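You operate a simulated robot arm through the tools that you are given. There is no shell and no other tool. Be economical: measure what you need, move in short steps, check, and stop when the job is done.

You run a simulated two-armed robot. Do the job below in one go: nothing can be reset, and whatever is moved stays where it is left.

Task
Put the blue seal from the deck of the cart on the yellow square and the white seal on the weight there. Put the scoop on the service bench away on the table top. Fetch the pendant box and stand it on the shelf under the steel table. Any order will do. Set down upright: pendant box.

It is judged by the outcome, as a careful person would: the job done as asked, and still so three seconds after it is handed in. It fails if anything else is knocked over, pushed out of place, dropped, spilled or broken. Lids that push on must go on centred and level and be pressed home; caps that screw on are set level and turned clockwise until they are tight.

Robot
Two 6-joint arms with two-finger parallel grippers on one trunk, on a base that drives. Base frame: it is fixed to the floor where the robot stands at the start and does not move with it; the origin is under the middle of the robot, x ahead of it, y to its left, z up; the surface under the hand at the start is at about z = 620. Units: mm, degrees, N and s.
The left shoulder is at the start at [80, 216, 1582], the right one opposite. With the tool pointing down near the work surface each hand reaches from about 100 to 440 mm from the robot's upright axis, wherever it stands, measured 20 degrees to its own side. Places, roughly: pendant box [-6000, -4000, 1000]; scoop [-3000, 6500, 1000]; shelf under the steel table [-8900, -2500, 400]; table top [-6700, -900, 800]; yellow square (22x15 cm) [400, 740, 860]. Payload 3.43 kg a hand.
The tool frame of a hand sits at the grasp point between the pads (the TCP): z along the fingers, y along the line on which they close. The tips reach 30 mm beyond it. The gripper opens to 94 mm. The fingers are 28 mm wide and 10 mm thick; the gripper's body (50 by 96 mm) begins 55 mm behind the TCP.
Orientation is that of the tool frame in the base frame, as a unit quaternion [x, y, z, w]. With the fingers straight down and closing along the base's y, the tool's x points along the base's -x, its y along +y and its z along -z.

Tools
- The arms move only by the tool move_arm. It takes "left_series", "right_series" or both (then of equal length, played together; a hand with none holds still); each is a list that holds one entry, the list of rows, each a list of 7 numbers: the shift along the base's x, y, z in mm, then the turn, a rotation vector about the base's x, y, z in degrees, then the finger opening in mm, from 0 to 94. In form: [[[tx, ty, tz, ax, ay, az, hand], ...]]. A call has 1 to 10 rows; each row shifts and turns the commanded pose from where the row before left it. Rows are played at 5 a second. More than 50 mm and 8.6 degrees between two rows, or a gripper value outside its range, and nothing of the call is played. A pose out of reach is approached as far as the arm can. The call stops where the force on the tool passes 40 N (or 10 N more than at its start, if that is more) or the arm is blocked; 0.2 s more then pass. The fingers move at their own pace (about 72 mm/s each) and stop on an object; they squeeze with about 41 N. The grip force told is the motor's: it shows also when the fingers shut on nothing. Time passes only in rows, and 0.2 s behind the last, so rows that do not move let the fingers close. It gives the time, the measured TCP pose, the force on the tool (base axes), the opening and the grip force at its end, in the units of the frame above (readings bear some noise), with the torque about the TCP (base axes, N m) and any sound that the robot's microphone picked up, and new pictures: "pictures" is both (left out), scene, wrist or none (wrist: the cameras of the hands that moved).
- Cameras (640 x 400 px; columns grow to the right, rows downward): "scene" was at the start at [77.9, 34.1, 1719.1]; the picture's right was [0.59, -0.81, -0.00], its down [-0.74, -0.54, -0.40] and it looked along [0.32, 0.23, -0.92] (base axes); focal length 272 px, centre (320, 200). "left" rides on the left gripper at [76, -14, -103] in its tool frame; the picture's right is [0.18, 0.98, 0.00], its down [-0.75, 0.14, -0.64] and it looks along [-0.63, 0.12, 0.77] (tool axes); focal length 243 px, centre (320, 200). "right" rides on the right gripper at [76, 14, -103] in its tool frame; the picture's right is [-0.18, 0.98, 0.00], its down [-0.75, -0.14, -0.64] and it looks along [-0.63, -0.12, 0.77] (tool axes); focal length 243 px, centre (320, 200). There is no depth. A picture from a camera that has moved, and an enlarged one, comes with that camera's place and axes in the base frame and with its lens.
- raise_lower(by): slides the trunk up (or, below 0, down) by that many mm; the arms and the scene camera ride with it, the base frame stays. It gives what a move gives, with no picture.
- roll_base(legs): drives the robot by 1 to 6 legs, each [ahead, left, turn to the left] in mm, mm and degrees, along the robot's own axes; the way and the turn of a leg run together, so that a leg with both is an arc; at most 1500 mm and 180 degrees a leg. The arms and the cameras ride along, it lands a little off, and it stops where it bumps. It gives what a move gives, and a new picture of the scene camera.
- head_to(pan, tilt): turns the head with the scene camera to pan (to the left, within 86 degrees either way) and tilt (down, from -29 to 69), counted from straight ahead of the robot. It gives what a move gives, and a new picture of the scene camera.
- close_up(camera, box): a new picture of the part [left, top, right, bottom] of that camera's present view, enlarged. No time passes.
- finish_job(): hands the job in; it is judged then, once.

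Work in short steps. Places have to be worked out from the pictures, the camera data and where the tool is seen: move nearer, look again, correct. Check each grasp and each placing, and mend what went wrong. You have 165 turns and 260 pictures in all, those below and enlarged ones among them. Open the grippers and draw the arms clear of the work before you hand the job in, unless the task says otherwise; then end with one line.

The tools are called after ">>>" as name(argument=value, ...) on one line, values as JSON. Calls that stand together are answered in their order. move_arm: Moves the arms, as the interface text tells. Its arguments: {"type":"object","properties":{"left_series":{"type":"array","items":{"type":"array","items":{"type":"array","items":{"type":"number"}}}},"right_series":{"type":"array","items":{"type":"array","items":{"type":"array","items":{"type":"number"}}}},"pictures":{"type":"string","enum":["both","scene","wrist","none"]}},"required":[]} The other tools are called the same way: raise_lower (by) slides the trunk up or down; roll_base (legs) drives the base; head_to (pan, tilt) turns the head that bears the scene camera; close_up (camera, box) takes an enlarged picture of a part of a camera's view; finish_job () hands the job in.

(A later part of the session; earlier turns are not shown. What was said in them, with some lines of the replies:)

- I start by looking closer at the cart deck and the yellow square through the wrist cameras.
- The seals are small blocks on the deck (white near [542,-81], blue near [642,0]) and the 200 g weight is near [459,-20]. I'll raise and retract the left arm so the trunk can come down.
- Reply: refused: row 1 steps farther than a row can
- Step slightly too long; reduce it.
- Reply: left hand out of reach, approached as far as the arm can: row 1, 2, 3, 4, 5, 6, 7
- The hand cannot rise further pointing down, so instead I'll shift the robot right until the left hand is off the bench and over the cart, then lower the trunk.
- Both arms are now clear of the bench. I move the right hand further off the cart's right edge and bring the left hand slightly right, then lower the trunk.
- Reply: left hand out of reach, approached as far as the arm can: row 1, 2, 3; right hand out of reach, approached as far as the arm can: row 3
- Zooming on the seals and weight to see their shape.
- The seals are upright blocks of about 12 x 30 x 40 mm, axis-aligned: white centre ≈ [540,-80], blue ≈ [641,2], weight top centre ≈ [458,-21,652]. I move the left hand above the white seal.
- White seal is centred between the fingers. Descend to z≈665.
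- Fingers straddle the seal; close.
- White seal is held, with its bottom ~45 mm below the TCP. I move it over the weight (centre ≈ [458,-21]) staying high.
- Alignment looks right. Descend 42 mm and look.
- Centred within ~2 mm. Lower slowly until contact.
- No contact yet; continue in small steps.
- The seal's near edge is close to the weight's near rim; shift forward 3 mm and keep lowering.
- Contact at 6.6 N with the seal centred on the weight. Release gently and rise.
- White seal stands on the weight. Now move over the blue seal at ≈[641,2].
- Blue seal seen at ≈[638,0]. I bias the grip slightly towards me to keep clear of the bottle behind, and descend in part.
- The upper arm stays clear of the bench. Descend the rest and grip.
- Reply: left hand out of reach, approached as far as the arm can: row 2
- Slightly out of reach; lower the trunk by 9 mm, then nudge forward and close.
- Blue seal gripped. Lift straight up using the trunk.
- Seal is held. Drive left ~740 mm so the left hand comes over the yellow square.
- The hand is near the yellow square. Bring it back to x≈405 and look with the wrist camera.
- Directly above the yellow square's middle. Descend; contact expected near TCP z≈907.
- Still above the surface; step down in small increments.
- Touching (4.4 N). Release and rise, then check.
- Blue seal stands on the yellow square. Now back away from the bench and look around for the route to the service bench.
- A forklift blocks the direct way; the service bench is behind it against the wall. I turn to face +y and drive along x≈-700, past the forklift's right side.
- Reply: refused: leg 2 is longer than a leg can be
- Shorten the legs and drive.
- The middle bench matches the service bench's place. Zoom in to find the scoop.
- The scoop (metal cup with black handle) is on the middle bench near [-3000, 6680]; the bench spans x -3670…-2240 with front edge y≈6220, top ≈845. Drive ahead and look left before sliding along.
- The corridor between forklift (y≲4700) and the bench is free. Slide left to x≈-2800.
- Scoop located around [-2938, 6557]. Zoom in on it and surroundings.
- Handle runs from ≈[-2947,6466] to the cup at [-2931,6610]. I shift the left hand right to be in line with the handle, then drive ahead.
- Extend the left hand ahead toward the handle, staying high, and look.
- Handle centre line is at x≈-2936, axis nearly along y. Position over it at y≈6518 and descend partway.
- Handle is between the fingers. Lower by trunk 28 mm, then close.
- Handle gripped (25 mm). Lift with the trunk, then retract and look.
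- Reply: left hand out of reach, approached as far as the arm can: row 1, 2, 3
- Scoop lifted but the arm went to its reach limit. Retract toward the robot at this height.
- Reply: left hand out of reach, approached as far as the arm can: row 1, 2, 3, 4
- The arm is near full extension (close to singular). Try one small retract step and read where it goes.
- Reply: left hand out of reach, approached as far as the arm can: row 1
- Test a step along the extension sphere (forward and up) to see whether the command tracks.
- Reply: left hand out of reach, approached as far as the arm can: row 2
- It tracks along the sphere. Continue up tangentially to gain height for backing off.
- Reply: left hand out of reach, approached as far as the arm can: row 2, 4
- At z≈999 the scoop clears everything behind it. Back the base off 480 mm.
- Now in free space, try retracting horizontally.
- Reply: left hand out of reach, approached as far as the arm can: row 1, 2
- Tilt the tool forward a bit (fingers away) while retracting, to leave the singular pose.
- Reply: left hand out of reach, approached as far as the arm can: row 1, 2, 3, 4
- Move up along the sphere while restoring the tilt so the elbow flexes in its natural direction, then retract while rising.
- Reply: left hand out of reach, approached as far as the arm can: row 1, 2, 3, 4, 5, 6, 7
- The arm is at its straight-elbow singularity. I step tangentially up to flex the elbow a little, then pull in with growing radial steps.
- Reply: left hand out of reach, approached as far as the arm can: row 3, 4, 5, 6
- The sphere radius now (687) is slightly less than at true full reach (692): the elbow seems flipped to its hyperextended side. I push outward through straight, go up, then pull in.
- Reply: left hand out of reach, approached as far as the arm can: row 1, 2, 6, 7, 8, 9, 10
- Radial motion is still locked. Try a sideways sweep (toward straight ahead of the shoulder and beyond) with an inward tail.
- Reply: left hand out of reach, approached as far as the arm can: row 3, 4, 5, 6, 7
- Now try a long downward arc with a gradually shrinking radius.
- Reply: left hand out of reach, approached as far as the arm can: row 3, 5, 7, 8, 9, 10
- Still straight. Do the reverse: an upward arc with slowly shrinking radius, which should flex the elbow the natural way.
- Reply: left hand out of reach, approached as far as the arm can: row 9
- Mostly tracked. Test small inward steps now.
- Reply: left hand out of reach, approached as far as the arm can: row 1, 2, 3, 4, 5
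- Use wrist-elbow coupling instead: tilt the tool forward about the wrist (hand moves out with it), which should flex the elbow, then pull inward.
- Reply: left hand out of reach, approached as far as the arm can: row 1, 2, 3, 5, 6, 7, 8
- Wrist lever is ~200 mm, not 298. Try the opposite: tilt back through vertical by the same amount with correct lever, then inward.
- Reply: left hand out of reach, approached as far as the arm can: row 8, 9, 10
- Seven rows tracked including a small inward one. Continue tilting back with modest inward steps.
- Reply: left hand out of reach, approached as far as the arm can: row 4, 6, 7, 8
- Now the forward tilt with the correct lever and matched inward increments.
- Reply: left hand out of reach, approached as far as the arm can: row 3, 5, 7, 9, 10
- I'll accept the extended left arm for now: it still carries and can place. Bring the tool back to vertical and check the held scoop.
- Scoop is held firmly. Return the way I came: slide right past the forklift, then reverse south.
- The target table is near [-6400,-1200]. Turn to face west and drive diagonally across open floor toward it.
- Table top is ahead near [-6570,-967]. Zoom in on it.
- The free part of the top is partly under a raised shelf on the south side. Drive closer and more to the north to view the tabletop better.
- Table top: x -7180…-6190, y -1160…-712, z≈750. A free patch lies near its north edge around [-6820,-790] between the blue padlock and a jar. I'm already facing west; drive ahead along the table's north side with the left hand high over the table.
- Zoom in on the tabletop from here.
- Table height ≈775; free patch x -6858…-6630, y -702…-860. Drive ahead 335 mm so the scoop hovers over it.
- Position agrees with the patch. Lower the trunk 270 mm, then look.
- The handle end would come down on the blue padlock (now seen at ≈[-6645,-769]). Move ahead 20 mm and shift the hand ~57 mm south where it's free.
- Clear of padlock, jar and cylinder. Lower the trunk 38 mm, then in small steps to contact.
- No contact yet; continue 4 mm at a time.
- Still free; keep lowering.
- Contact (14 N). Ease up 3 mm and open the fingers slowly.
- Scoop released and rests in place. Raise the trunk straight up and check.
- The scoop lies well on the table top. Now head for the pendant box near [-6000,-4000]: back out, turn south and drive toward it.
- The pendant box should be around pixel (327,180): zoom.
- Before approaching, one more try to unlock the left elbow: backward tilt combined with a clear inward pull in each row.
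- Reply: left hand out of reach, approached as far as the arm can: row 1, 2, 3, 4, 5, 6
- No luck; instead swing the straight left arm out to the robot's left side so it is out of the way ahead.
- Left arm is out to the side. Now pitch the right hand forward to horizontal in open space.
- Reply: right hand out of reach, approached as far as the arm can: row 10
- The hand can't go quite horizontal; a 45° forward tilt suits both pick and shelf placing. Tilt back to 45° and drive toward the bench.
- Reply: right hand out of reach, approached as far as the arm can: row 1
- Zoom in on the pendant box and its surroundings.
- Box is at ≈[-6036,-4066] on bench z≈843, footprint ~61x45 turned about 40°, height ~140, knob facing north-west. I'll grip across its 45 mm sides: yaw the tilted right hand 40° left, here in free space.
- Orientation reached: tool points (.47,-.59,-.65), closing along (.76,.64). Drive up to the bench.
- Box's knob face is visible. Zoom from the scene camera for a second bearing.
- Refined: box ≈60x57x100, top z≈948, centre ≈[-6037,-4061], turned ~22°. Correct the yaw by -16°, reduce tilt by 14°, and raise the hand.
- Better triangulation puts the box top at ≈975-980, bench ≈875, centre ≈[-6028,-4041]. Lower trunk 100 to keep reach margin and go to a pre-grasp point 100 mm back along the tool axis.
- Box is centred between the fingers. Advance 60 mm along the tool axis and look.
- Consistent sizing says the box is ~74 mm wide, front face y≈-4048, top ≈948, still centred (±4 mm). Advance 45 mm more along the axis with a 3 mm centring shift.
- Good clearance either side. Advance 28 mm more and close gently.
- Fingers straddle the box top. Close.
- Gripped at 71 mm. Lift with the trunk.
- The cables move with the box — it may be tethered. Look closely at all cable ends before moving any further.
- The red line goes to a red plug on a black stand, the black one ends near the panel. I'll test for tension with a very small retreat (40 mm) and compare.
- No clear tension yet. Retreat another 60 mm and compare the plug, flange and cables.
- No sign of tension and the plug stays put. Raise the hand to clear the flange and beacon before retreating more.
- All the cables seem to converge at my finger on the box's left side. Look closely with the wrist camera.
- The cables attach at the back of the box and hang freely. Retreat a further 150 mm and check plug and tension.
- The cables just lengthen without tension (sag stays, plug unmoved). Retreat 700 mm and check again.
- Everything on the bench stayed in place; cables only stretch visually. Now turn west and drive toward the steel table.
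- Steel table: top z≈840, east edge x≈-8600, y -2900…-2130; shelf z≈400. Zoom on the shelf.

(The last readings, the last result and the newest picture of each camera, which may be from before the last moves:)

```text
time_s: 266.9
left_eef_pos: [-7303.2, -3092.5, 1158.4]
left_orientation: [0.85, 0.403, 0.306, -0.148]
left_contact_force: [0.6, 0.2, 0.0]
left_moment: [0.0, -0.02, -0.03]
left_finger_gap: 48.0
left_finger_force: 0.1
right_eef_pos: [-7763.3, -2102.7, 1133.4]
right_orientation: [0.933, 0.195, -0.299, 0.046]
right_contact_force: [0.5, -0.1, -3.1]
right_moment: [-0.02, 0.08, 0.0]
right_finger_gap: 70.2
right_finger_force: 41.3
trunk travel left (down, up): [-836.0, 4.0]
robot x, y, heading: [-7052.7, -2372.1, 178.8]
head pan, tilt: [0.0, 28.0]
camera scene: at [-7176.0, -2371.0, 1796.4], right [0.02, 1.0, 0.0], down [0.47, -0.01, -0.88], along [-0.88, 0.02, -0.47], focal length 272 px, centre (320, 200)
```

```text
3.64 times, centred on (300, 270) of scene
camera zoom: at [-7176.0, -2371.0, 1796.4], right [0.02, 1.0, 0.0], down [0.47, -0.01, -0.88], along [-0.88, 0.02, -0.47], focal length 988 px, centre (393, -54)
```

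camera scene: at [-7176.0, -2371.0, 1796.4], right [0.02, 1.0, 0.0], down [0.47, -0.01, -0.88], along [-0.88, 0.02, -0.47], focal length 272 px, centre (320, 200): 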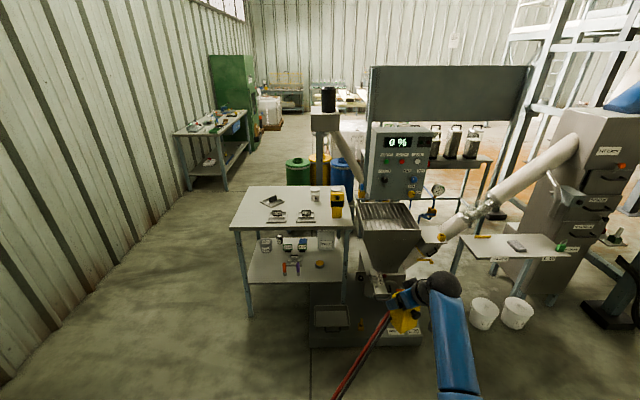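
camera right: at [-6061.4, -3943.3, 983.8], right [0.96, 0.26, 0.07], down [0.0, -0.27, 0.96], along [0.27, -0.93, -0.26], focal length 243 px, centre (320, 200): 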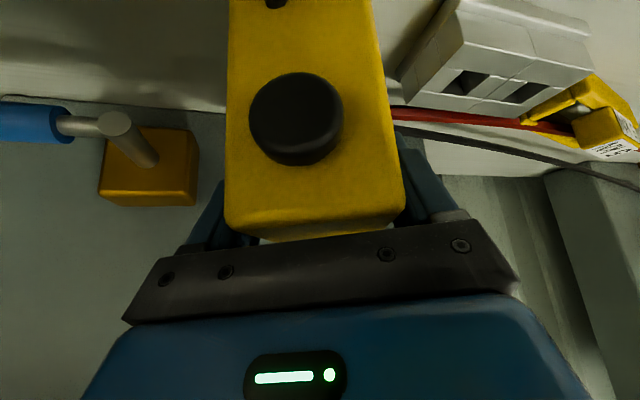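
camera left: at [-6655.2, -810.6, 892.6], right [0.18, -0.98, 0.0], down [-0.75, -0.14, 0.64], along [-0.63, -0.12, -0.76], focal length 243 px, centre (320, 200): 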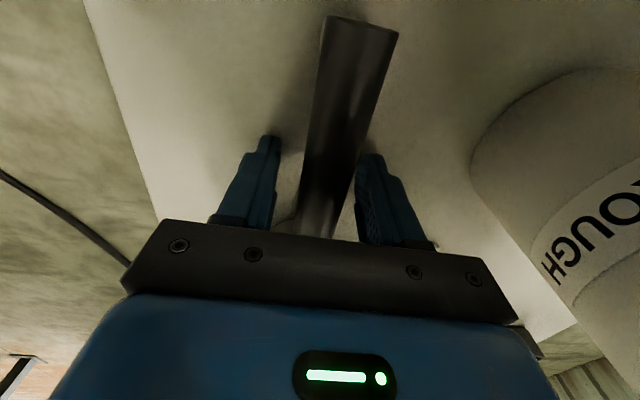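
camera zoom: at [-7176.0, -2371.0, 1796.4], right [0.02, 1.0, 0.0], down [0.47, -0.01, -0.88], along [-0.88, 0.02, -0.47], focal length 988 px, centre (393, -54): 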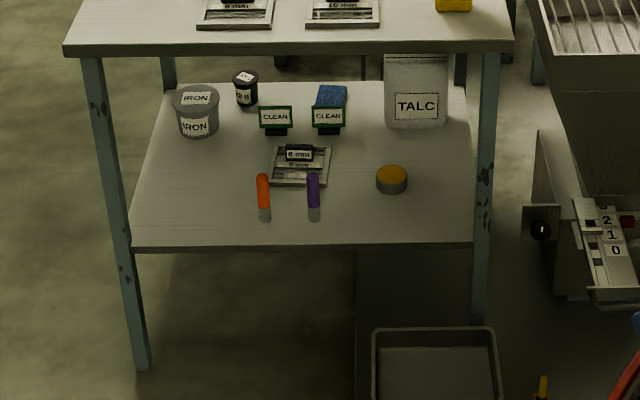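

Front-left of the shelf is free (target box centre ≈[-8670,-2720], z 400). Drive to a point in front of it, staying clear of the table edge.

>>> roll_base(legs=[[0, 617, 1.2], [620, 0, 0]])

```text
time_s: 269.9
left_eef_pos: [-7306.3, -3619.4, 1157.3]
left_orientation: [0.847, 0.404, 0.31, -0.156]
left_contact_force: [-7.9, 16.5, 5.9]
left_moment: [-1.64, -0.71, -0.21]
left_finger_gap: 47.9
left_finger_force: 0.0
right_eef_pos: [-7769.4, -2642.0, 1132.8]
right_orientation: [0.932, 0.199, -0.298, 0.05]
right_contact_force: [0.1, 0.2, -3.4]
right_moment: [-0.08, 0.07, -0.01]
right_finger_gap: 70.3
right_finger_force: 41.7
trunk travel left (down, up): [-836.0, 4.0]
robot x, y, heading: [-7059.9, -2911.8, 179.2]
head pan, tilt: [0.0, 28.0]
stopped in leg 1: the force on the tool passed its limit at 79 N (the readings are from after the stop); the commanded pose is now the measured one
camera scene: at [-7180.0, -2901.1, 1796.7], right [0.01, 1.0, 0.0], down [0.47, -0.01, -0.88], along [-0.88, 0.01, -0.47], focal length 272 px, centre (320, 200)
```

scene: 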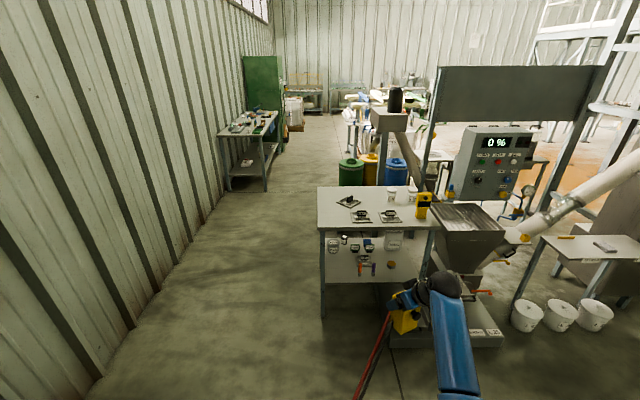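

The left hand bumped something to the south (79 N). Back off right 80 mm and look there.

>>> roll_base(legs=[[0, -90, 0]])

>>> head_to(pan=75, tilt=28)

```text
time_s: 271.0
left_eef_pos: [-7304.7, -3551.2, 1144.0]
left_orientation: [0.845, 0.403, 0.312, -0.161]
left_contact_force: [-0.2, -0.8, -0.7]
left_moment: [0.09, -0.03, 0.02]
left_finger_gap: 47.8
left_finger_force: 0.0
right_eef_pos: [-7771.9, -2575.5, 1135.9]
right_orientation: [0.932, 0.204, -0.295, 0.044]
right_contact_force: [0.2, -0.3, -3.6]
right_moment: [-0.01, 0.06, -0.04]
right_finger_gap: 70.3
right_finger_force: 41.1
trunk travel left (down, up): [-836.0, 4.0]
robot x, y, heading: [-7058.3, -2823.0, 179.7]
head pan, tilt: [0.0, 28.0]
camera scene: at [-7183.6, -2841.6, 1796.2], right [0.01, 1.0, 0.01], down [0.47, 0.01, -0.88], along [-0.88, 0.01, -0.47], focal length 272 px, centre (320, 200)
```

scene: 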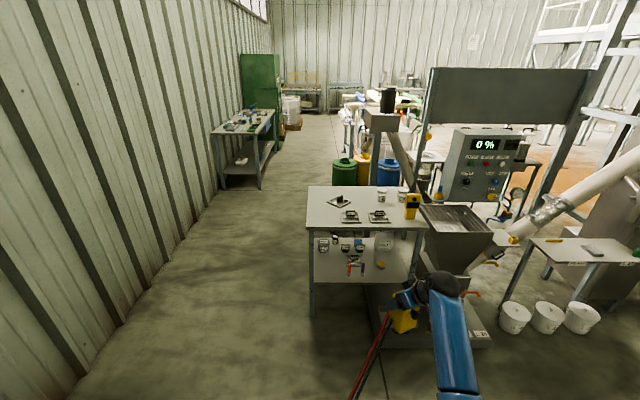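

```text
time_s: 272.4
left_eef_pos: [-7303.4, -3541.7, 1152.4]
left_orientation: [0.846, 0.404, 0.31, -0.157]
left_contact_force: [0.1, -0.5, -0.6]
left_moment: [0.01, 0.04, 0.03]
left_finger_gap: 47.9
left_finger_force: 0.1
right_eef_pos: [-7773.2, -2566.5, 1134.2]
right_orientation: [0.932, 0.204, -0.297, 0.048]
right_contact_force: [0.5, 0.2, -3.9]
right_moment: [-0.03, 0.07, 0.04]
right_finger_gap: 70.2
right_finger_force: 41.3
trunk travel left (down, up): [-836.0, 4.0]
robot x, y, heading: [-7058.1, -2822.2, 179.6]
head pan, tilt: [75.0, 28.0]
camera scene: at [-7115.6, -2914.0, 1796.4], right [-0.96, 0.27, 0.0], down [0.13, 0.45, -0.88], along [-0.23, -0.85, -0.47], focal length 272 px, centre (320, 200)
```

scene: 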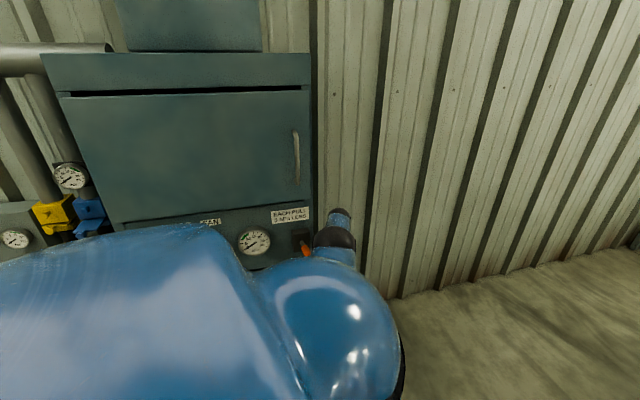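

It touched near the oven's corner; nothing appears displaced. Drive west first, then south the remaining bit.

>>> roll_base(legs=[[630, 0, 0.3], [0, 150, 0]])

>>> close_up(camera="right", box=[0, 0, 640, 400])

```text
time_s: 276.9
left_eef_pos: [-7926.8, -3683.8, 1156.1]
left_orientation: [0.845, 0.408, 0.308, -0.157]
left_contact_force: [-0.3, -0.2, -0.2]
left_moment: [-0.01, 0.01, -0.01]
left_finger_gap: 48.0
left_finger_force: 0.1
right_eef_pos: [-8402.3, -2710.2, 1132.5]
right_orientation: [0.931, 0.204, -0.297, 0.051]
right_contact_force: [-0.5, 1.1, -4.8]
right_moment: [-0.06, 0.07, 0.01]
right_finger_gap: 70.1
right_finger_force: 40.9
trunk travel left (down, up): [-836.0, 4.0]
robot x, y, heading: [-7686.4, -2969.7, 179.8]
head pan, tilt: [75.0, 28.0]
camera scene: at [-7743.4, -3050.3, 1796.9], right [-0.97, 0.26, 0.0], down [0.12, 0.45, -0.89], along [-0.23, -0.85, -0.47], focal length 272 px, centre (320, 200)
```

scene: 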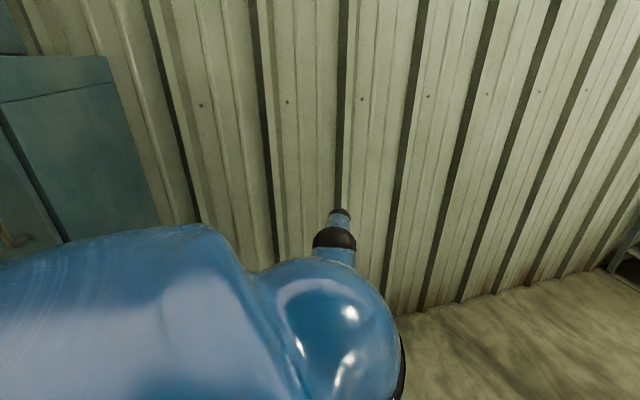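

```text
1.00 times, centred on (320, 200) of right (not enlarged: the box is as wide or as high as the picture)
camera zoom: at [-8285.6, -2673.8, 1171.2], right [0.27, -0.96, 0.08], down [-0.27, 0.0, 0.96], along [-0.92, -0.28, -0.26], focal length 243 px, centre (320, 200)
```

zoom: 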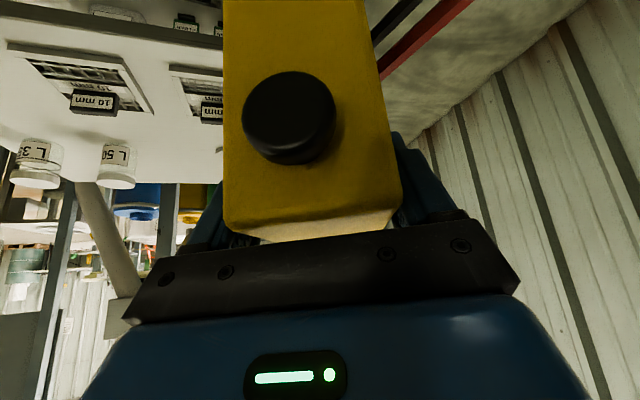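

Clear in front of the shelf. Lower the trunk 590 mm.

>>> raise_lower(by=-590)

>>> head_to(pan=-10, tilt=40)

>>> close_up(camera="right", box=[0, 0, 640, 400])

```text
refused: -590 is not a number from -400 to 400
```

```text
time_s: 278.5
left_eef_pos: [-7926.0, -3688.0, 1152.8]
left_orientation: [0.845, 0.407, 0.309, -0.158]
left_contact_force: [-0.5, -0.2, 0.3]
left_moment: [0.02, 0.02, 0.04]
left_finger_gap: 48.2
left_finger_force: 0.0
right_eef_pos: [-8400.7, -2713.6, 1133.1]
right_orientation: [0.931, 0.205, -0.297, 0.05]
right_contact_force: [0.6, 0.3, -4.8]
right_moment: [-0.05, 0.1, -0.01]
right_finger_gap: 70.1
right_finger_force: 41.1
trunk travel left (down, up): [-836.0, 4.0]
robot x, y, heading: [-7687.8, -2974.7, 179.9]
head pan, tilt: [-10.0, 40.0]
camera scene: at [-7802.7, -2954.7, 1778.0], right [0.17, 0.98, 0.0], down [0.63, -0.11, -0.77], along [-0.75, 0.13, -0.64], focal length 272 px, centre (320, 200)
```

scene: 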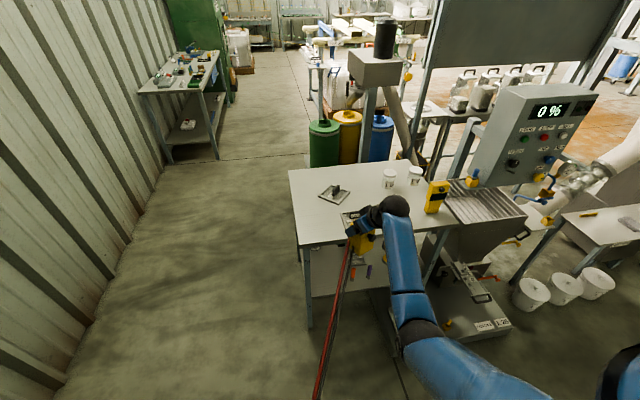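

```text
1.00 times, centred on (320, 200) of right (not enlarged: the box is as wide or as high as the picture)
camera zoom: at [-8285.1, -2678.3, 1172.7], right [0.27, -0.96, 0.08], down [-0.27, 0.0, 0.96], along [-0.92, -0.28, -0.26], focal length 243 px, centre (320, 200)
```

zoom: 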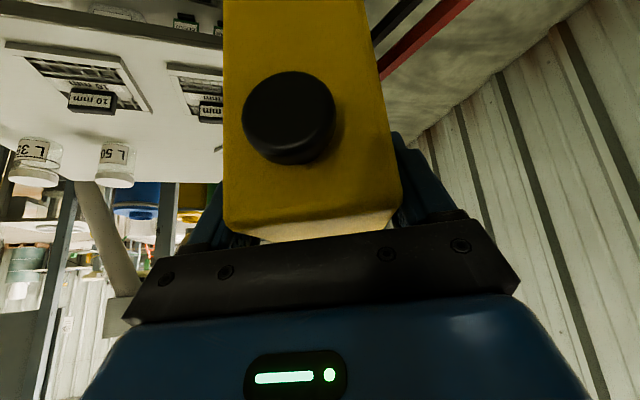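

Split the lowering in two.

>>> raise_lower(by=-400)

>>> raise_lower(by=-190)

>>> close_up(camera="scene", box=[0, 0, 640, 400])

>>> close_up(camera="right", box=[0, 0, 640, 400])

```text
time_s: 282.4
left_eef_pos: [-7926.4, -3687.3, 754.2]
left_orientation: [0.845, 0.407, 0.309, -0.158]
left_contact_force: [0.3, -0.4, -0.3]
left_moment: [-0.01, -0.01, -0.01]
left_finger_gap: 48.2
left_finger_force: 0.2
right_eef_pos: [-8401.3, -2713.7, 733.5]
right_orientation: [0.931, 0.205, -0.297, 0.049]
right_contact_force: [0.5, 0.5, -4.0]
right_moment: [-0.01, 0.07, 0.0]
right_finger_gap: 70.1
right_finger_force: 40.9
trunk travel left (down, up): [-436.0, 404.0]
robot x, y, heading: [-7684.8, -2969.6, 179.7]
head pan, tilt: [-10.0, 40.0]
```

```text
time_s: 284.4
left_eef_pos: [-7926.5, -3687.2, 563.8]
left_orientation: [0.845, 0.407, 0.309, -0.158]
left_contact_force: [-0.3, -0.4, 0.2]
left_moment: [0.0, 0.01, 0.01]
left_finger_gap: 48.1
left_finger_force: 0.0
right_eef_pos: [-8401.9, -2713.6, 544.0]
right_orientation: [0.931, 0.205, -0.297, 0.049]
right_contact_force: [0.5, -0.6, -4.5]
right_moment: [-0.04, 0.07, -0.04]
right_finger_gap: 70.6
right_finger_force: 41.0
trunk travel left (down, up): [-246.0, 594.0]
robot x, y, heading: [-7688.1, -2967.5, 179.9]
head pan, tilt: [-10.0, 40.0]
```

```text
1.00 times, centred on (320, 200) of scene (not enlarged: the box is as wide or as high as the picture)
camera zoom: at [-7802.0, -2954.3, 1188.1], right [0.17, 0.98, 0.0], down [0.63, -0.11, -0.77], along [-0.75, 0.13, -0.64], focal length 272 px, centre (320, 200)
```

zoom: 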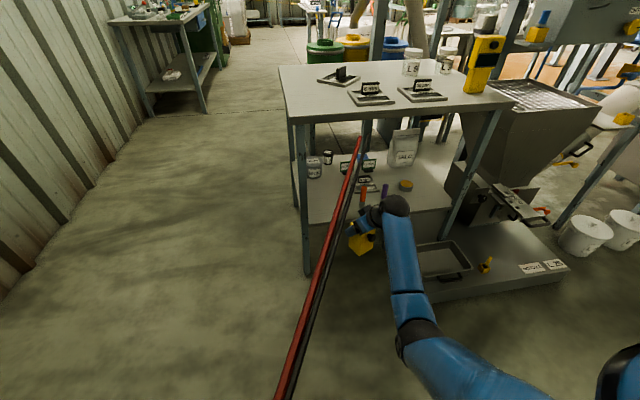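

```text
1.00 times, centred on (320, 200) of right (not enlarged: the box is as wide or as high as the picture)
camera zoom: at [-8284.6, -2678.1, 582.8], right [0.27, -0.96, 0.08], down [-0.27, 0.0, 0.96], along [-0.92, -0.28, -0.26], focal length 243 px, centre (320, 200)
```

zoom: 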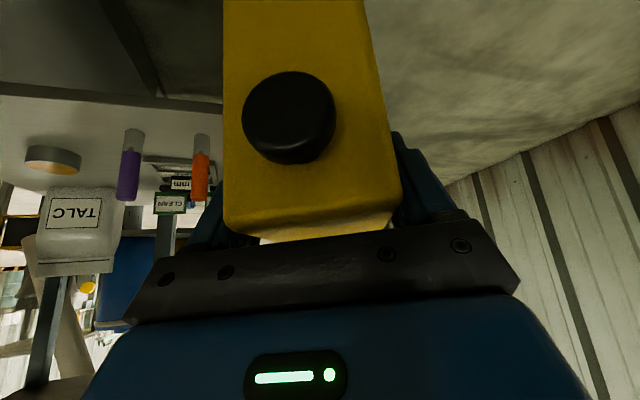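

Box hangs ~45-70 mm above shelf level in front of it. Drive forward 253 mm to insert it over the free spot.

>>> roll_base(legs=[[253, 5, 0]])

>>> close_up(camera="right", box=[0, 0, 640, 400])

```text
time_s: 286.3
left_eef_pos: [-8179.7, -3692.9, 562.8]
left_orientation: [0.844, 0.409, 0.309, -0.158]
left_contact_force: [-0.4, 0.4, -0.8]
left_moment: [0.0, -0.02, -0.01]
left_finger_gap: 48.0
left_finger_force: 0.1
right_eef_pos: [-8652.7, -2719.1, 541.6]
right_orientation: [0.931, 0.205, -0.296, 0.049]
right_contact_force: [0.7, -0.5, -4.5]
right_moment: [-0.05, 0.07, -0.01]
right_finger_gap: 70.0
right_finger_force: 41.5
trunk travel left (down, up): [-246.0, 594.0]
robot x, y, heading: [-7938.5, -2973.4, 180.0]
head pan, tilt: [-10.0, 40.0]
camera scene: at [-8055.0, -2959.2, 1187.9], right [0.17, 0.98, 0.0], down [0.63, -0.11, -0.77], along [-0.75, 0.13, -0.64], focal length 272 px, centre (320, 200)
```

scene: 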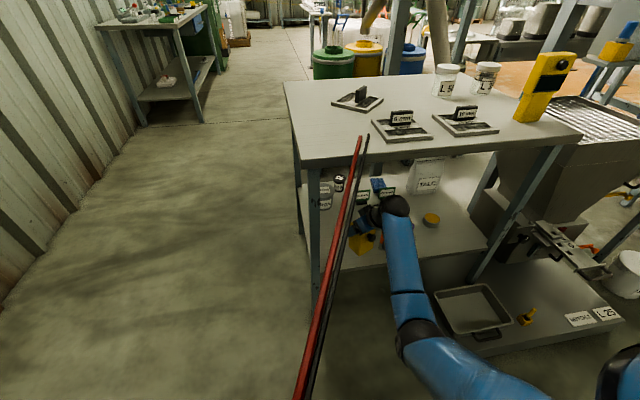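

```text
1.00 times, centred on (320, 200) of right (not enlarged: the box is as wide or as high as the picture)
camera zoom: at [-8537.0, -2683.1, 582.1], right [0.27, -0.96, 0.08], down [-0.27, 0.0, 0.96], along [-0.92, -0.28, -0.26], focal length 243 px, centre (320, 200)
```

zoom: 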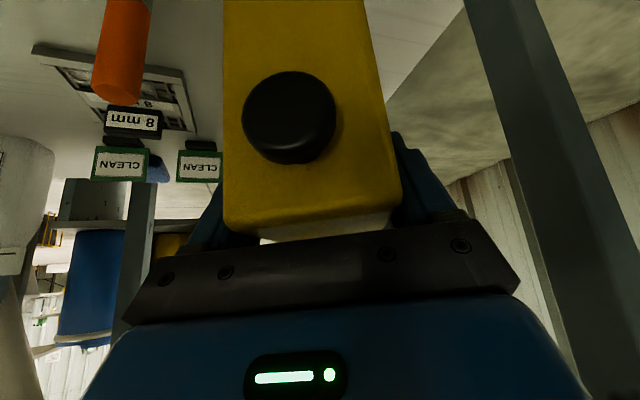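

Box is over the free front-left area. Lower 38 mm, then small steps until contact.

>>> raise_lower(by=-36)

>>> raise_lower(by=-5)

>>> raise_lower(by=-5)

>>> close_up(camera="scene", box=[280, 160, 440, 300])

```text
time_s: 287.1
left_eef_pos: [-8177.3, -3692.0, 526.2]
left_orientation: [0.845, 0.407, 0.31, -0.158]
left_contact_force: [0.8, -0.3, 0.0]
left_moment: [0.01, 0.01, -0.02]
left_finger_gap: 47.7
left_finger_force: 0.0
right_eef_pos: [-8652.8, -2718.5, 506.4]
right_orientation: [0.931, 0.204, -0.297, 0.049]
right_contact_force: [-0.1, -0.6, -3.0]
right_moment: [-0.07, 0.04, 0.01]
right_finger_gap: 70.2
right_finger_force: 40.7
trunk travel left (down, up): [-210.0, 630.0]
robot x, y, heading: [-7936.7, -2974.6, 180.0]
head pan, tilt: [-10.0, 40.0]
```

```text
time_s: 287.6
left_eef_pos: [-8177.8, -3691.9, 522.8]
left_orientation: [0.845, 0.408, 0.309, -0.158]
left_contact_force: [-0.6, 0.2, 0.4]
left_moment: [0.0, 0.02, -0.01]
left_finger_gap: 48.0
left_finger_force: 0.0
right_eef_pos: [-8653.5, -2718.4, 501.8]
right_orientation: [0.931, 0.206, -0.297, 0.05]
right_contact_force: [-0.8, 0.2, -4.9]
right_moment: [0.0, 0.11, 0.0]
right_finger_gap: 70.1
right_finger_force: 41.1
trunk travel left (down, up): [-205.0, 635.0]
robot x, y, heading: [-7939.0, -2976.7, 179.9]
head pan, tilt: [-10.0, 40.0]
```

```text
time_s: 288.1
left_eef_pos: [-8177.4, -3693.2, 517.7]
left_orientation: [0.845, 0.407, 0.308, -0.157]
left_contact_force: [0.2, -0.7, -0.3]
left_moment: [0.0, -0.01, 0.0]
left_finger_gap: 48.0
left_finger_force: 0.0
right_eef_pos: [-8652.8, -2718.3, 496.6]
right_orientation: [0.931, 0.205, -0.297, 0.049]
right_contact_force: [0.2, 0.5, -5.3]
right_moment: [-0.02, 0.04, 0.03]
right_finger_gap: 70.2
right_finger_force: 40.6
trunk travel left (down, up): [-200.0, 640.0]
robot x, y, heading: [-7939.1, -2968.9, 180.2]
head pan, tilt: [-10.0, 40.0]
```

```text
2.86 times, centred on (360, 230) of scene
camera zoom: at [-8054.0, -2959.1, 1142.0], right [0.17, 0.98, 0.0], down [0.63, -0.11, -0.77], along [-0.75, 0.13, -0.64], focal length 777 px, centre (206, 114)
```

zoom: 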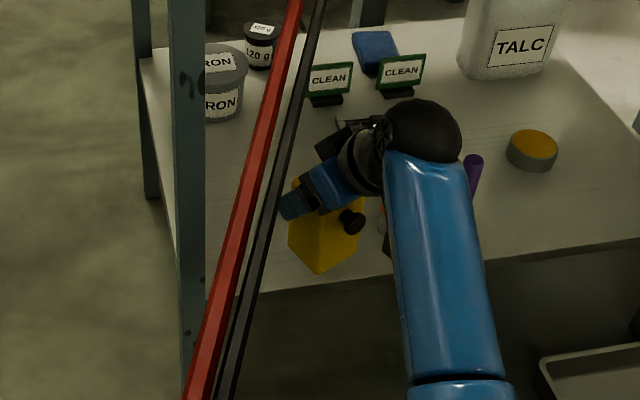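

The box's near corner is only ~15 mm inside the shelf edge; move 35 mm further in, then continue lowering.

>>> roll_base(legs=[[35, 0, 0]])

>>> raise_lower(by=-4)

>>> raise_lower(by=-4)

```text
time_s: 289.0
left_eef_pos: [-8212.8, -3692.1, 517.2]
left_orientation: [0.844, 0.408, 0.31, -0.159]
left_contact_force: [0.3, 0.3, 0.4]
left_moment: [0.02, -0.04, 0.0]
left_finger_gap: 47.9
left_finger_force: 0.1
right_eef_pos: [-8687.8, -2718.1, 495.9]
right_orientation: [0.931, 0.206, -0.296, 0.05]
right_contact_force: [-0.6, -0.5, -5.2]
right_moment: [-0.03, 0.06, -0.02]
right_finger_gap: 70.2
right_finger_force: 40.9
trunk travel left (down, up): [-200.0, 640.0]
robot x, y, heading: [-7973.7, -2972.7, 180.0]
head pan, tilt: [-10.0, 40.0]
camera scene: at [-8089.7, -2959.2, 1141.8], right [0.17, 0.98, 0.0], down [0.63, -0.11, -0.76], along [-0.75, 0.13, -0.64], focal length 272 px, centre (320, 200)
```

scene: 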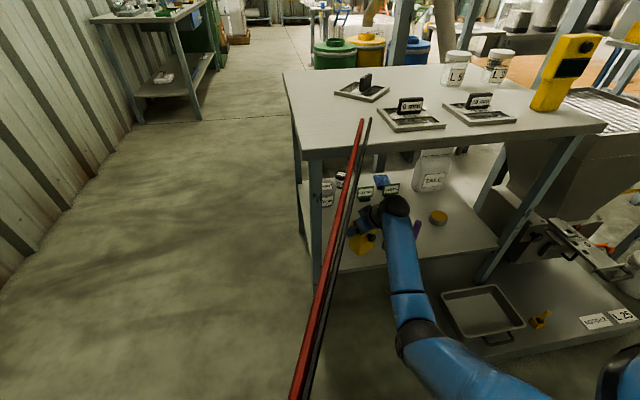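

```text
time_s: 289.5
left_eef_pos: [-8212.9, -3692.5, 512.1]
left_orientation: [0.845, 0.407, 0.309, -0.157]
left_contact_force: [0.5, 0.1, -0.3]
left_moment: [-0.01, 0.03, -0.01]
left_finger_gap: 47.8
left_finger_force: 0.1
right_eef_pos: [-8687.3, -2719.3, 493.0]
right_orientation: [0.931, 0.205, -0.298, 0.05]
right_contact_force: [0.3, -0.1, -4.8]
right_moment: [-0.07, 0.08, 0.0]
right_finger_gap: 70.3
right_finger_force: 40.3
trunk travel left (down, up): [-196.0, 644.0]
robot x, y, heading: [-7975.5, -2973.5, 179.9]
head pan, tilt: [-10.0, 40.0]
```

```text
time_s: 290.1
left_eef_pos: [-8211.7, -3691.9, 510.0]
left_orientation: [0.845, 0.408, 0.309, -0.158]
left_contact_force: [-0.5, 0.0, -0.1]
left_moment: [0.03, -0.02, -0.02]
left_finger_gap: 47.9
left_finger_force: 0.0
right_eef_pos: [-8687.0, -2719.5, 487.8]
right_orientation: [0.932, 0.205, -0.296, 0.05]
right_contact_force: [-0.2, 0.3, -4.9]
right_moment: [-0.01, 0.1, 0.03]
right_finger_gap: 70.2
right_finger_force: 41.0
trunk travel left (down, up): [-192.0, 648.0]
robot x, y, heading: [-7975.4, -2973.6, 180.0]
head pan, tilt: [-10.0, 40.0]
```

Not in contact yet; continue.

>>> raise_lower(by=-4)

>>> raise_lower(by=-4)

>>> raise_lower(by=-3)

```text
time_s: 290.6
left_eef_pos: [-8213.1, -3692.0, 505.7]
left_orientation: [0.845, 0.408, 0.309, -0.158]
left_contact_force: [-0.4, -0.5, 1.2]
left_moment: [0.0, -0.01, 0.0]
left_finger_gap: 48.1
left_finger_force: 0.0
right_eef_pos: [-8687.7, -2718.5, 485.6]
right_orientation: [0.931, 0.205, -0.296, 0.05]
right_contact_force: [-0.2, 0.1, -4.0]
right_moment: [-0.03, 0.1, -0.04]
right_finger_gap: 70.2
right_finger_force: 41.0
trunk travel left (down, up): [-188.0, 652.0]
robot x, y, heading: [-7974.5, -2972.4, 179.8]
head pan, tilt: [-10.0, 40.0]
```

```text
time_s: 291.1
left_eef_pos: [-8212.9, -3692.1, 501.7]
left_orientation: [0.845, 0.407, 0.309, -0.158]
left_contact_force: [-1.3, 0.3, -0.4]
left_moment: [-0.02, -0.02, -0.02]
left_finger_gap: 48.5
left_finger_force: 0.0
right_eef_pos: [-8686.8, -2718.9, 480.5]
right_orientation: [0.931, 0.206, -0.297, 0.049]
right_contact_force: [1.0, 0.5, -4.8]
right_moment: [-0.05, 0.11, -0.02]
right_finger_gap: 70.4
right_finger_force: 40.6
trunk travel left (down, up): [-184.0, 656.0]
robot x, y, heading: [-7973.2, -2977.2, 180.0]
head pan, tilt: [-10.0, 40.0]
```

```text
time_s: 291.6
left_eef_pos: [-8211.9, -3692.6, 498.8]
left_orientation: [0.845, 0.408, 0.309, -0.158]
left_contact_force: [0.5, 0.8, 0.8]
left_moment: [0.0, -0.01, 0.03]
left_finger_gap: 48.0
left_finger_force: 0.1
right_eef_pos: [-8687.3, -2718.3, 477.7]
right_orientation: [0.931, 0.205, -0.297, 0.049]
right_contact_force: [0.6, 1.1, -4.6]
right_moment: [-0.05, 0.06, -0.02]
right_finger_gap: 70.3
right_finger_force: 41.1
trunk travel left (down, up): [-181.0, 659.0]
robot x, y, heading: [-7972.3, -2975.1, 179.8]
head pan, tilt: [-10.0, 40.0]
```

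Still hanging freely; continue.

>>> raise_lower(by=-4)

>>> raise_lower(by=-4)

>>> close_up(camera="scene", box=[300, 180, 420, 280])

```text
time_s: 292.2
left_eef_pos: [-8211.5, -3692.6, 493.5]
left_orientation: [0.845, 0.408, 0.309, -0.158]
left_contact_force: [0.3, 0.0, 1.3]
left_moment: [0.01, 0.01, 0.0]
left_finger_gap: 48.0
left_finger_force: 0.0
right_eef_pos: [-8686.4, -2718.1, 472.1]
right_orientation: [0.931, 0.205, -0.297, 0.049]
right_contact_force: [-0.4, 0.3, -3.3]
right_moment: [-0.05, 0.1, 0.0]
right_finger_gap: 70.3
right_finger_force: 41.2
trunk travel left (down, up): [-177.0, 663.0]
robot x, y, heading: [-7977.1, -2974.5, 180.1]
head pan, tilt: [-10.0, 40.0]
```

```text
time_s: 292.7
left_eef_pos: [-8212.1, -3690.0, 491.3]
left_orientation: [0.845, 0.408, 0.309, -0.158]
left_contact_force: [0.5, 0.5, -0.5]
left_moment: [-0.01, 0.02, 0.01]
left_finger_gap: 47.9
left_finger_force: 0.1
right_eef_pos: [-8687.3, -2718.3, 470.1]
right_orientation: [0.931, 0.205, -0.297, 0.049]
right_contact_force: [-0.3, 0.0, -4.1]
right_moment: [-0.05, 0.08, -0.01]
right_finger_gap: 70.1
right_finger_force: 41.2
trunk travel left (down, up): [-173.0, 667.0]
robot x, y, heading: [-7973.7, -2970.4, 179.6]
head pan, tilt: [-10.0, 40.0]
```

```text
4.00 times, centred on (360, 230) of scene
camera zoom: at [-8088.4, -2959.1, 1115.0], right [0.17, 0.98, 0.0], down [0.63, -0.11, -0.77], along [-0.75, 0.13, -0.64], focal length 1087 px, centre (160, 80)
```

zoom: 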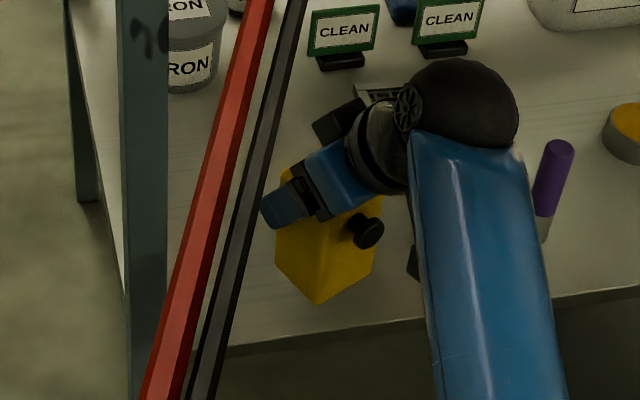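

Continue lowering gently.

>>> raise_lower(by=-5)

>>> raise_lower(by=-5)

>>> raise_lower(by=-4)

```text
time_s: 293.2
left_eef_pos: [-8212.6, -3692.3, 486.4]
left_orientation: [0.845, 0.408, 0.309, -0.158]
left_contact_force: [0.3, 0.0, -0.4]
left_moment: [0.01, 0.03, -0.02]
left_finger_gap: 48.0
left_finger_force: 0.1
right_eef_pos: [-8687.6, -2718.8, 465.3]
right_orientation: [0.931, 0.205, -0.298, 0.05]
right_contact_force: [-0.2, 0.5, -4.6]
right_moment: [-0.04, 0.06, 0.03]
right_finger_gap: 70.1
right_finger_force: 40.9
trunk travel left (down, up): [-168.0, 672.0]
robot x, y, heading: [-7973.5, -2971.7, 180.1]
head pan, tilt: [-10.0, 40.0]
```

```text
time_s: 293.8
left_eef_pos: [-8212.4, -3692.2, 479.7]
left_orientation: [0.845, 0.407, 0.309, -0.157]
left_contact_force: [-0.2, 0.5, 0.9]
left_moment: [-0.02, -0.04, 0.0]
left_finger_gap: 47.9
left_finger_force: 0.0
right_eef_pos: [-8686.9, -2718.0, 459.7]
right_orientation: [0.931, 0.204, -0.297, 0.049]
right_contact_force: [0.1, 0.0, -3.5]
right_moment: [-0.05, 0.06, -0.03]
right_finger_gap: 70.1
right_finger_force: 41.0
trunk travel left (down, up): [-163.0, 677.0]
robot x, y, heading: [-7973.5, -2972.1, 180.0]
head pan, tilt: [-10.0, 40.0]
```

```text
time_s: 294.3
left_eef_pos: [-8211.9, -3691.9, 476.5]
left_orientation: [0.845, 0.408, 0.309, -0.157]
left_contact_force: [0.7, 1.1, 0.2]
left_moment: [0.01, -0.01, -0.01]
left_finger_gap: 48.0
left_finger_force: 0.2
right_eef_pos: [-8687.0, -2718.7, 455.3]
right_orientation: [0.931, 0.204, -0.297, 0.049]
right_contact_force: [-0.3, 0.4, -4.6]
right_moment: [-0.03, 0.05, -0.02]
right_finger_gap: 70.2
right_finger_force: 41.4
trunk travel left (down, up): [-159.0, 681.0]
robot x, y, heading: [-7971.3, -2974.8, 179.8]
head pan, tilt: [-10.0, 40.0]
```

Keep going.

>>> raise_lower(by=-4)

>>> raise_lower(by=-4)

>>> raise_lower(by=-4)

>>> close_up(camera="right", box=[0, 0, 640, 400])

```text
time_s: 294.9
left_eef_pos: [-8211.1, -3692.3, 472.1]
left_orientation: [0.845, 0.408, 0.309, -0.158]
left_contact_force: [-0.2, -0.2, -0.5]
left_moment: [0.02, 0.02, 0.01]
left_finger_gap: 48.1
left_finger_force: 0.0
right_eef_pos: [-8686.9, -2718.4, 451.4]
right_orientation: [0.931, 0.205, -0.297, 0.05]
right_contact_force: [0.3, 0.4, -4.2]
right_moment: [-0.01, 0.09, -0.03]
right_finger_gap: 70.1
right_finger_force: 41.3
trunk travel left (down, up): [-155.0, 685.0]
robot x, y, heading: [-7973.4, -2975.2, 179.8]
head pan, tilt: [-10.0, 40.0]
```

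```text
time_s: 295.4
left_eef_pos: [-8212.5, -3691.5, 469.2]
left_orientation: [0.844, 0.408, 0.309, -0.158]
left_contact_force: [-0.2, -0.1, 0.5]
left_moment: [0.02, 0.0, 0.02]
left_finger_gap: 47.8
left_finger_force: 0.1
right_eef_pos: [-8685.9, -2718.2, 447.8]
right_orientation: [0.931, 0.205, -0.298, 0.049]
right_contact_force: [0.1, 0.0, -4.2]
right_moment: [-0.02, 0.07, -0.03]
right_finger_gap: 70.1
right_finger_force: 40.6
trunk travel left (down, up): [-151.0, 689.0]
robot x, y, heading: [-7975.2, -2974.5, 180.2]
head pan, tilt: [-10.0, 40.0]
```

```text
time_s: 295.9
left_eef_pos: [-8211.6, -3691.3, 465.3]
left_orientation: [0.844, 0.408, 0.309, -0.159]
left_contact_force: [0.6, 0.0, 0.1]
left_moment: [-0.01, -0.06, 0.04]
left_finger_gap: 48.1
left_finger_force: 0.0
right_eef_pos: [-8687.2, -2717.9, 446.5]
right_orientation: [0.931, 0.204, -0.299, 0.048]
right_contact_force: [0.6, 0.3, 6.9]
right_moment: [-0.09, -0.6, 0.01]
right_finger_gap: 70.2
right_finger_force: 40.7
trunk travel left (down, up): [-147.0, 693.0]
robot x, y, heading: [-7972.2, -2974.4, 180.1]
head pan, tilt: [-10.0, 40.0]
```

```text
1.00 times, centred on (320, 200) of right (not enlarged: the box is as wide or as high as the picture)
camera zoom: at [-8570.7, -2683.1, 485.6], right [0.27, -0.96, 0.07], down [-0.27, 0.0, 0.96], along [-0.93, -0.28, -0.26], focal length 243 px, centre (320, 200)
```

zoom: 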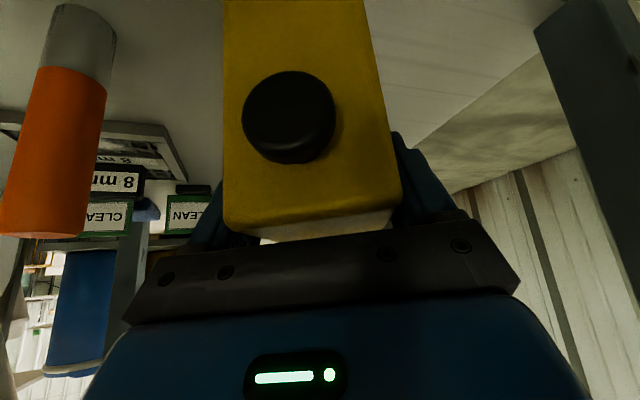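

Contact (≈11 N change) at TCP z≈446. Ease up 2 mm and open the fingers.

>>> raise_lower(by=2)

>>> move_arm(right_series=[[[0, 0, 0, 0, 0, 0, 74], [0, 0, 0, 0, 0, 0, 80], [0, 0, 0, 0, 0, 0, 90], [0, 0, 0, 0, 0, 0, 94], [0, 0, 0, 0, 0, 0, 94]]], pictures="wrist")

```text
time_s: 296.4
left_eef_pos: [-8211.0, -3691.5, 466.7]
left_orientation: [0.845, 0.407, 0.309, -0.158]
left_contact_force: [-0.4, -0.1, -0.9]
left_moment: [0.02, 0.02, 0.02]
left_finger_gap: 47.8
left_finger_force: 0.1
right_eef_pos: [-8686.5, -2718.8, 447.3]
right_orientation: [0.931, 0.204, -0.298, 0.049]
right_contact_force: [-1.7, 0.8, 2.6]
right_moment: [-0.07, -0.01, 0.02]
right_finger_gap: 70.4
right_finger_force: 41.0
trunk travel left (down, up): [-149.0, 691.0]
robot x, y, heading: [-7972.2, -2972.3, 180.0]
head pan, tilt: [-10.0, 40.0]
```

```text
time_s: 297.6
left_eef_pos: [-8211.5, -3692.2, 466.8]
left_orientation: [0.845, 0.407, 0.309, -0.158]
left_contact_force: [-0.6, 1.5, 0.3]
left_moment: [0.01, -0.03, 0.01]
left_finger_gap: 47.7
left_finger_force: 0.1
right_eef_pos: [-8686.6, -2719.2, 445.6]
right_orientation: [0.931, 0.205, -0.298, 0.049]
right_contact_force: [0.0, 0.0, 0.8]
right_moment: [0.0, 0.01, 0.01]
right_finger_gap: 94.1
right_finger_force: 0.1
trunk travel left (down, up): [-149.0, 691.0]
robot x, y, heading: [-7971.7, -2975.9, 179.9]
head pan, tilt: [-10.0, 40.0]
camera right: at [-8570.6, -2683.1, 485.9], right [0.27, -0.96, 0.08], down [-0.27, 0.0, 0.96], along [-0.92, -0.28, -0.26], focal length 243 px, centre (320, 200)
```

right: 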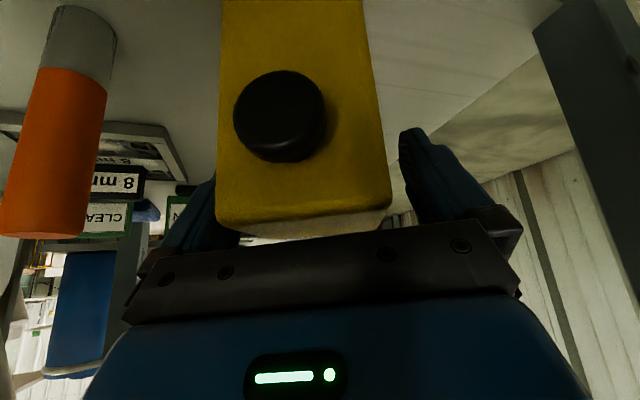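

Box stands released; it sits a little nearer the north finger. Centre the hand by 5 mm, then back off along the tool axis.

>>> move_arm(right_series=[[[-1, 5, 0, 0, 0, 0, 94], [13, 5, 20, 0, 0, 0, 94], [16, 6, 24, 0, 0, 0, 94], [16, 6, 24, 0, 0, 0, 94], [18, 7, 20, 0, 0, 0, 94]]], pictures="wrist")

```text
time_s: 298.8
left_eef_pos: [-8212.1, -3692.0, 466.7]
left_orientation: [0.844, 0.408, 0.309, -0.159]
left_contact_force: [1.0, -0.6, 0.1]
left_moment: [0.0, 0.01, 0.02]
left_finger_gap: 48.0
left_finger_force: 0.0
right_eef_pos: [-8623.7, -2689.8, 533.4]
right_orientation: [0.931, 0.205, -0.297, 0.049]
right_contact_force: [0.8, 0.3, 0.2]
right_moment: [-0.01, 0.01, 0.02]
right_finger_gap: 94.1
right_finger_force: 0.1
trunk travel left (down, up): [-149.0, 691.0]
robot x, y, heading: [-7975.6, -2974.2, 180.0]
head pan, tilt: [-10.0, 40.0]
camera right: at [-8508.4, -2653.7, 573.8], right [0.27, -0.96, 0.08], down [-0.27, 0.0, 0.96], along [-0.92, -0.28, -0.26], focal length 243 px, centre (320, 200)
```

right: 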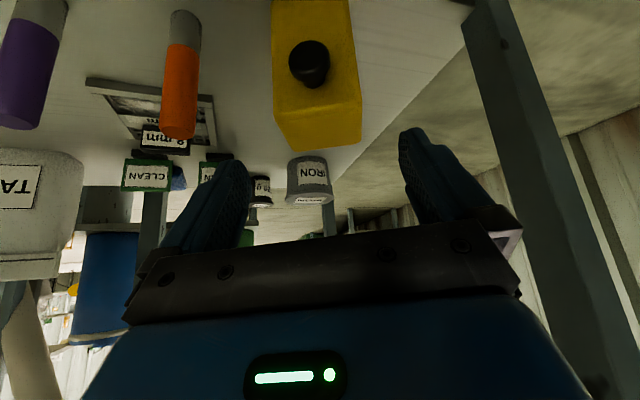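

Box stands upright on the shelf, markers untouched. Back the base off 450 mm and verify with the scene camera.

>>> roll_base(legs=[[-450, 0, 0]])

>>> close_up(camera="scene", box=[260, 100, 480, 280])

```text
time_s: 301.6
left_eef_pos: [-7760.4, -3691.2, 467.4]
left_orientation: [0.845, 0.408, 0.309, -0.159]
left_contact_force: [-0.5, 0.1, -0.9]
left_moment: [-0.01, 0.01, 0.0]
left_finger_gap: 47.9
left_finger_force: 0.1
right_eef_pos: [-8173.6, -2689.5, 533.7]
right_orientation: [0.931, 0.206, -0.297, 0.05]
right_contact_force: [-1.2, 0.5, 0.2]
right_moment: [-0.01, 0.0, 0.02]
right_finger_gap: 93.9
right_finger_force: 0.1
trunk travel left (down, up): [-149.0, 691.0]
robot x, y, heading: [-7527.0, -2971.8, -179.7]
head pan, tilt: [-10.0, 40.0]
camera scene: at [-7636.6, -2959.4, 1091.1], right [0.17, 0.98, 0.0], down [0.63, -0.11, -0.77], along [-0.75, 0.13, -0.64], focal length 272 px, centre (320, 200)
```

scene: 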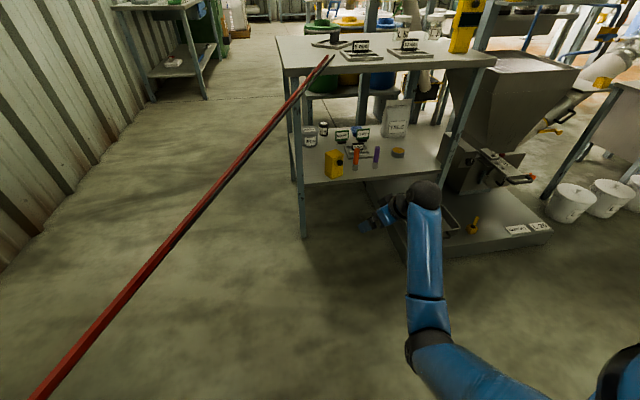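

```text
2.22 times, centred on (370, 190) of scene
camera zoom: at [-7636.6, -2959.4, 1091.1], right [0.17, 0.98, 0.0], down [0.63, -0.11, -0.77], along [-0.75, 0.13, -0.64], focal length 604 px, centre (209, 222)
```

zoom: 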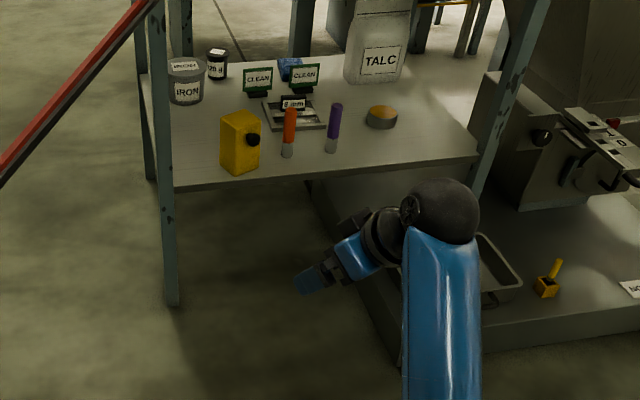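

The box stands on the shelf. I want to understand where the cables now end: zoom on that spot.

>>> close_up(camera="scene", box=[260, 20, 400, 120])

>>> raise_lower(by=350)

>>> close_up(camera="scene", box=[160, 0, 480, 240])

```text
4.00 times, centred on (330, 70) of scene
camera zoom: at [-7636.6, -2959.4, 1091.1], right [0.17, 0.98, 0.0], down [0.63, -0.11, -0.77], along [-0.75, 0.13, -0.64], focal length 1087 px, centre (280, 720)
```

zoom: 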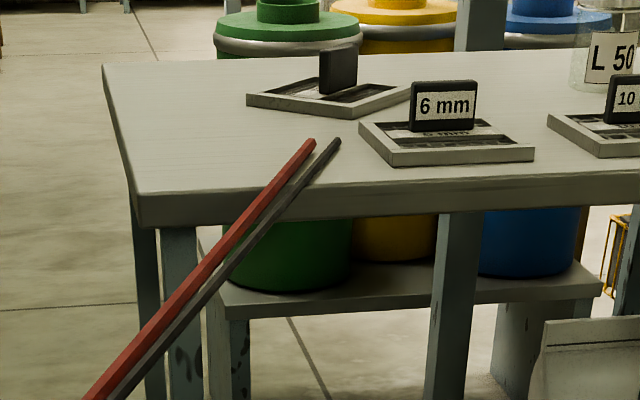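

```text
time_s: 305.0
left_eef_pos: [-7760.8, -3692.4, 816.3]
left_orientation: [0.845, 0.407, 0.308, -0.159]
left_contact_force: [0.2, 1.5, 0.1]
left_moment: [0.03, 0.01, 0.03]
left_finger_gap: 48.1
left_finger_force: 0.1
right_eef_pos: [-8174.0, -2689.9, 885.2]
right_orientation: [0.931, 0.206, -0.297, 0.05]
right_contact_force: [-1.1, -0.3, 0.2]
right_moment: [0.03, 0.0, -0.01]
right_finger_gap: 94.0
right_finger_force: 0.0
trunk travel left (down, up): [-499.0, 341.0]
robot x, y, heading: [-7524.8, -2974.8, -180.2]
head pan, tilt: [-10.0, 40.0]
```

```text
1.67 times, centred on (320, 120) of scene
camera zoom: at [-7637.3, -2959.5, 1441.0], right [0.17, 0.98, 0.0], down [0.63, -0.11, -0.77], along [-0.75, 0.13, -0.64], focal length 453 px, centre (320, 333)
```

zoom: 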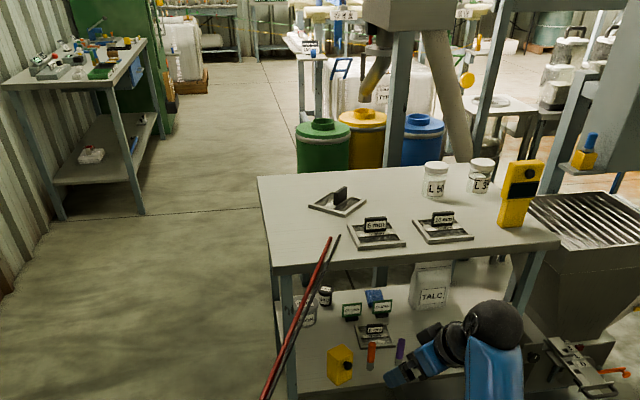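

Everything is placed: both seals, the scoop on the table top, and the pendant box upright on the shelf. Both grippers are open and the arms clear, so I hand in.

>>> finish_job()

```text
The job is handed in.
```

I handed the job in with all four placements made. The blue seal stands on the yellow square, the white seal is on the 200 g weight on the cart, the scoop is on the table top, and the pendant box stands upright on the shelf under the steel table. On the way, the left hand hit something beside the oven at 79 N; nothing looked displaced in the one picture I took, but I did not check closely. The pendant box has cables attached that trail back to its bench. They put no pull on it, but the red and black ones now appear to end at the table top above it, and I don't know why.
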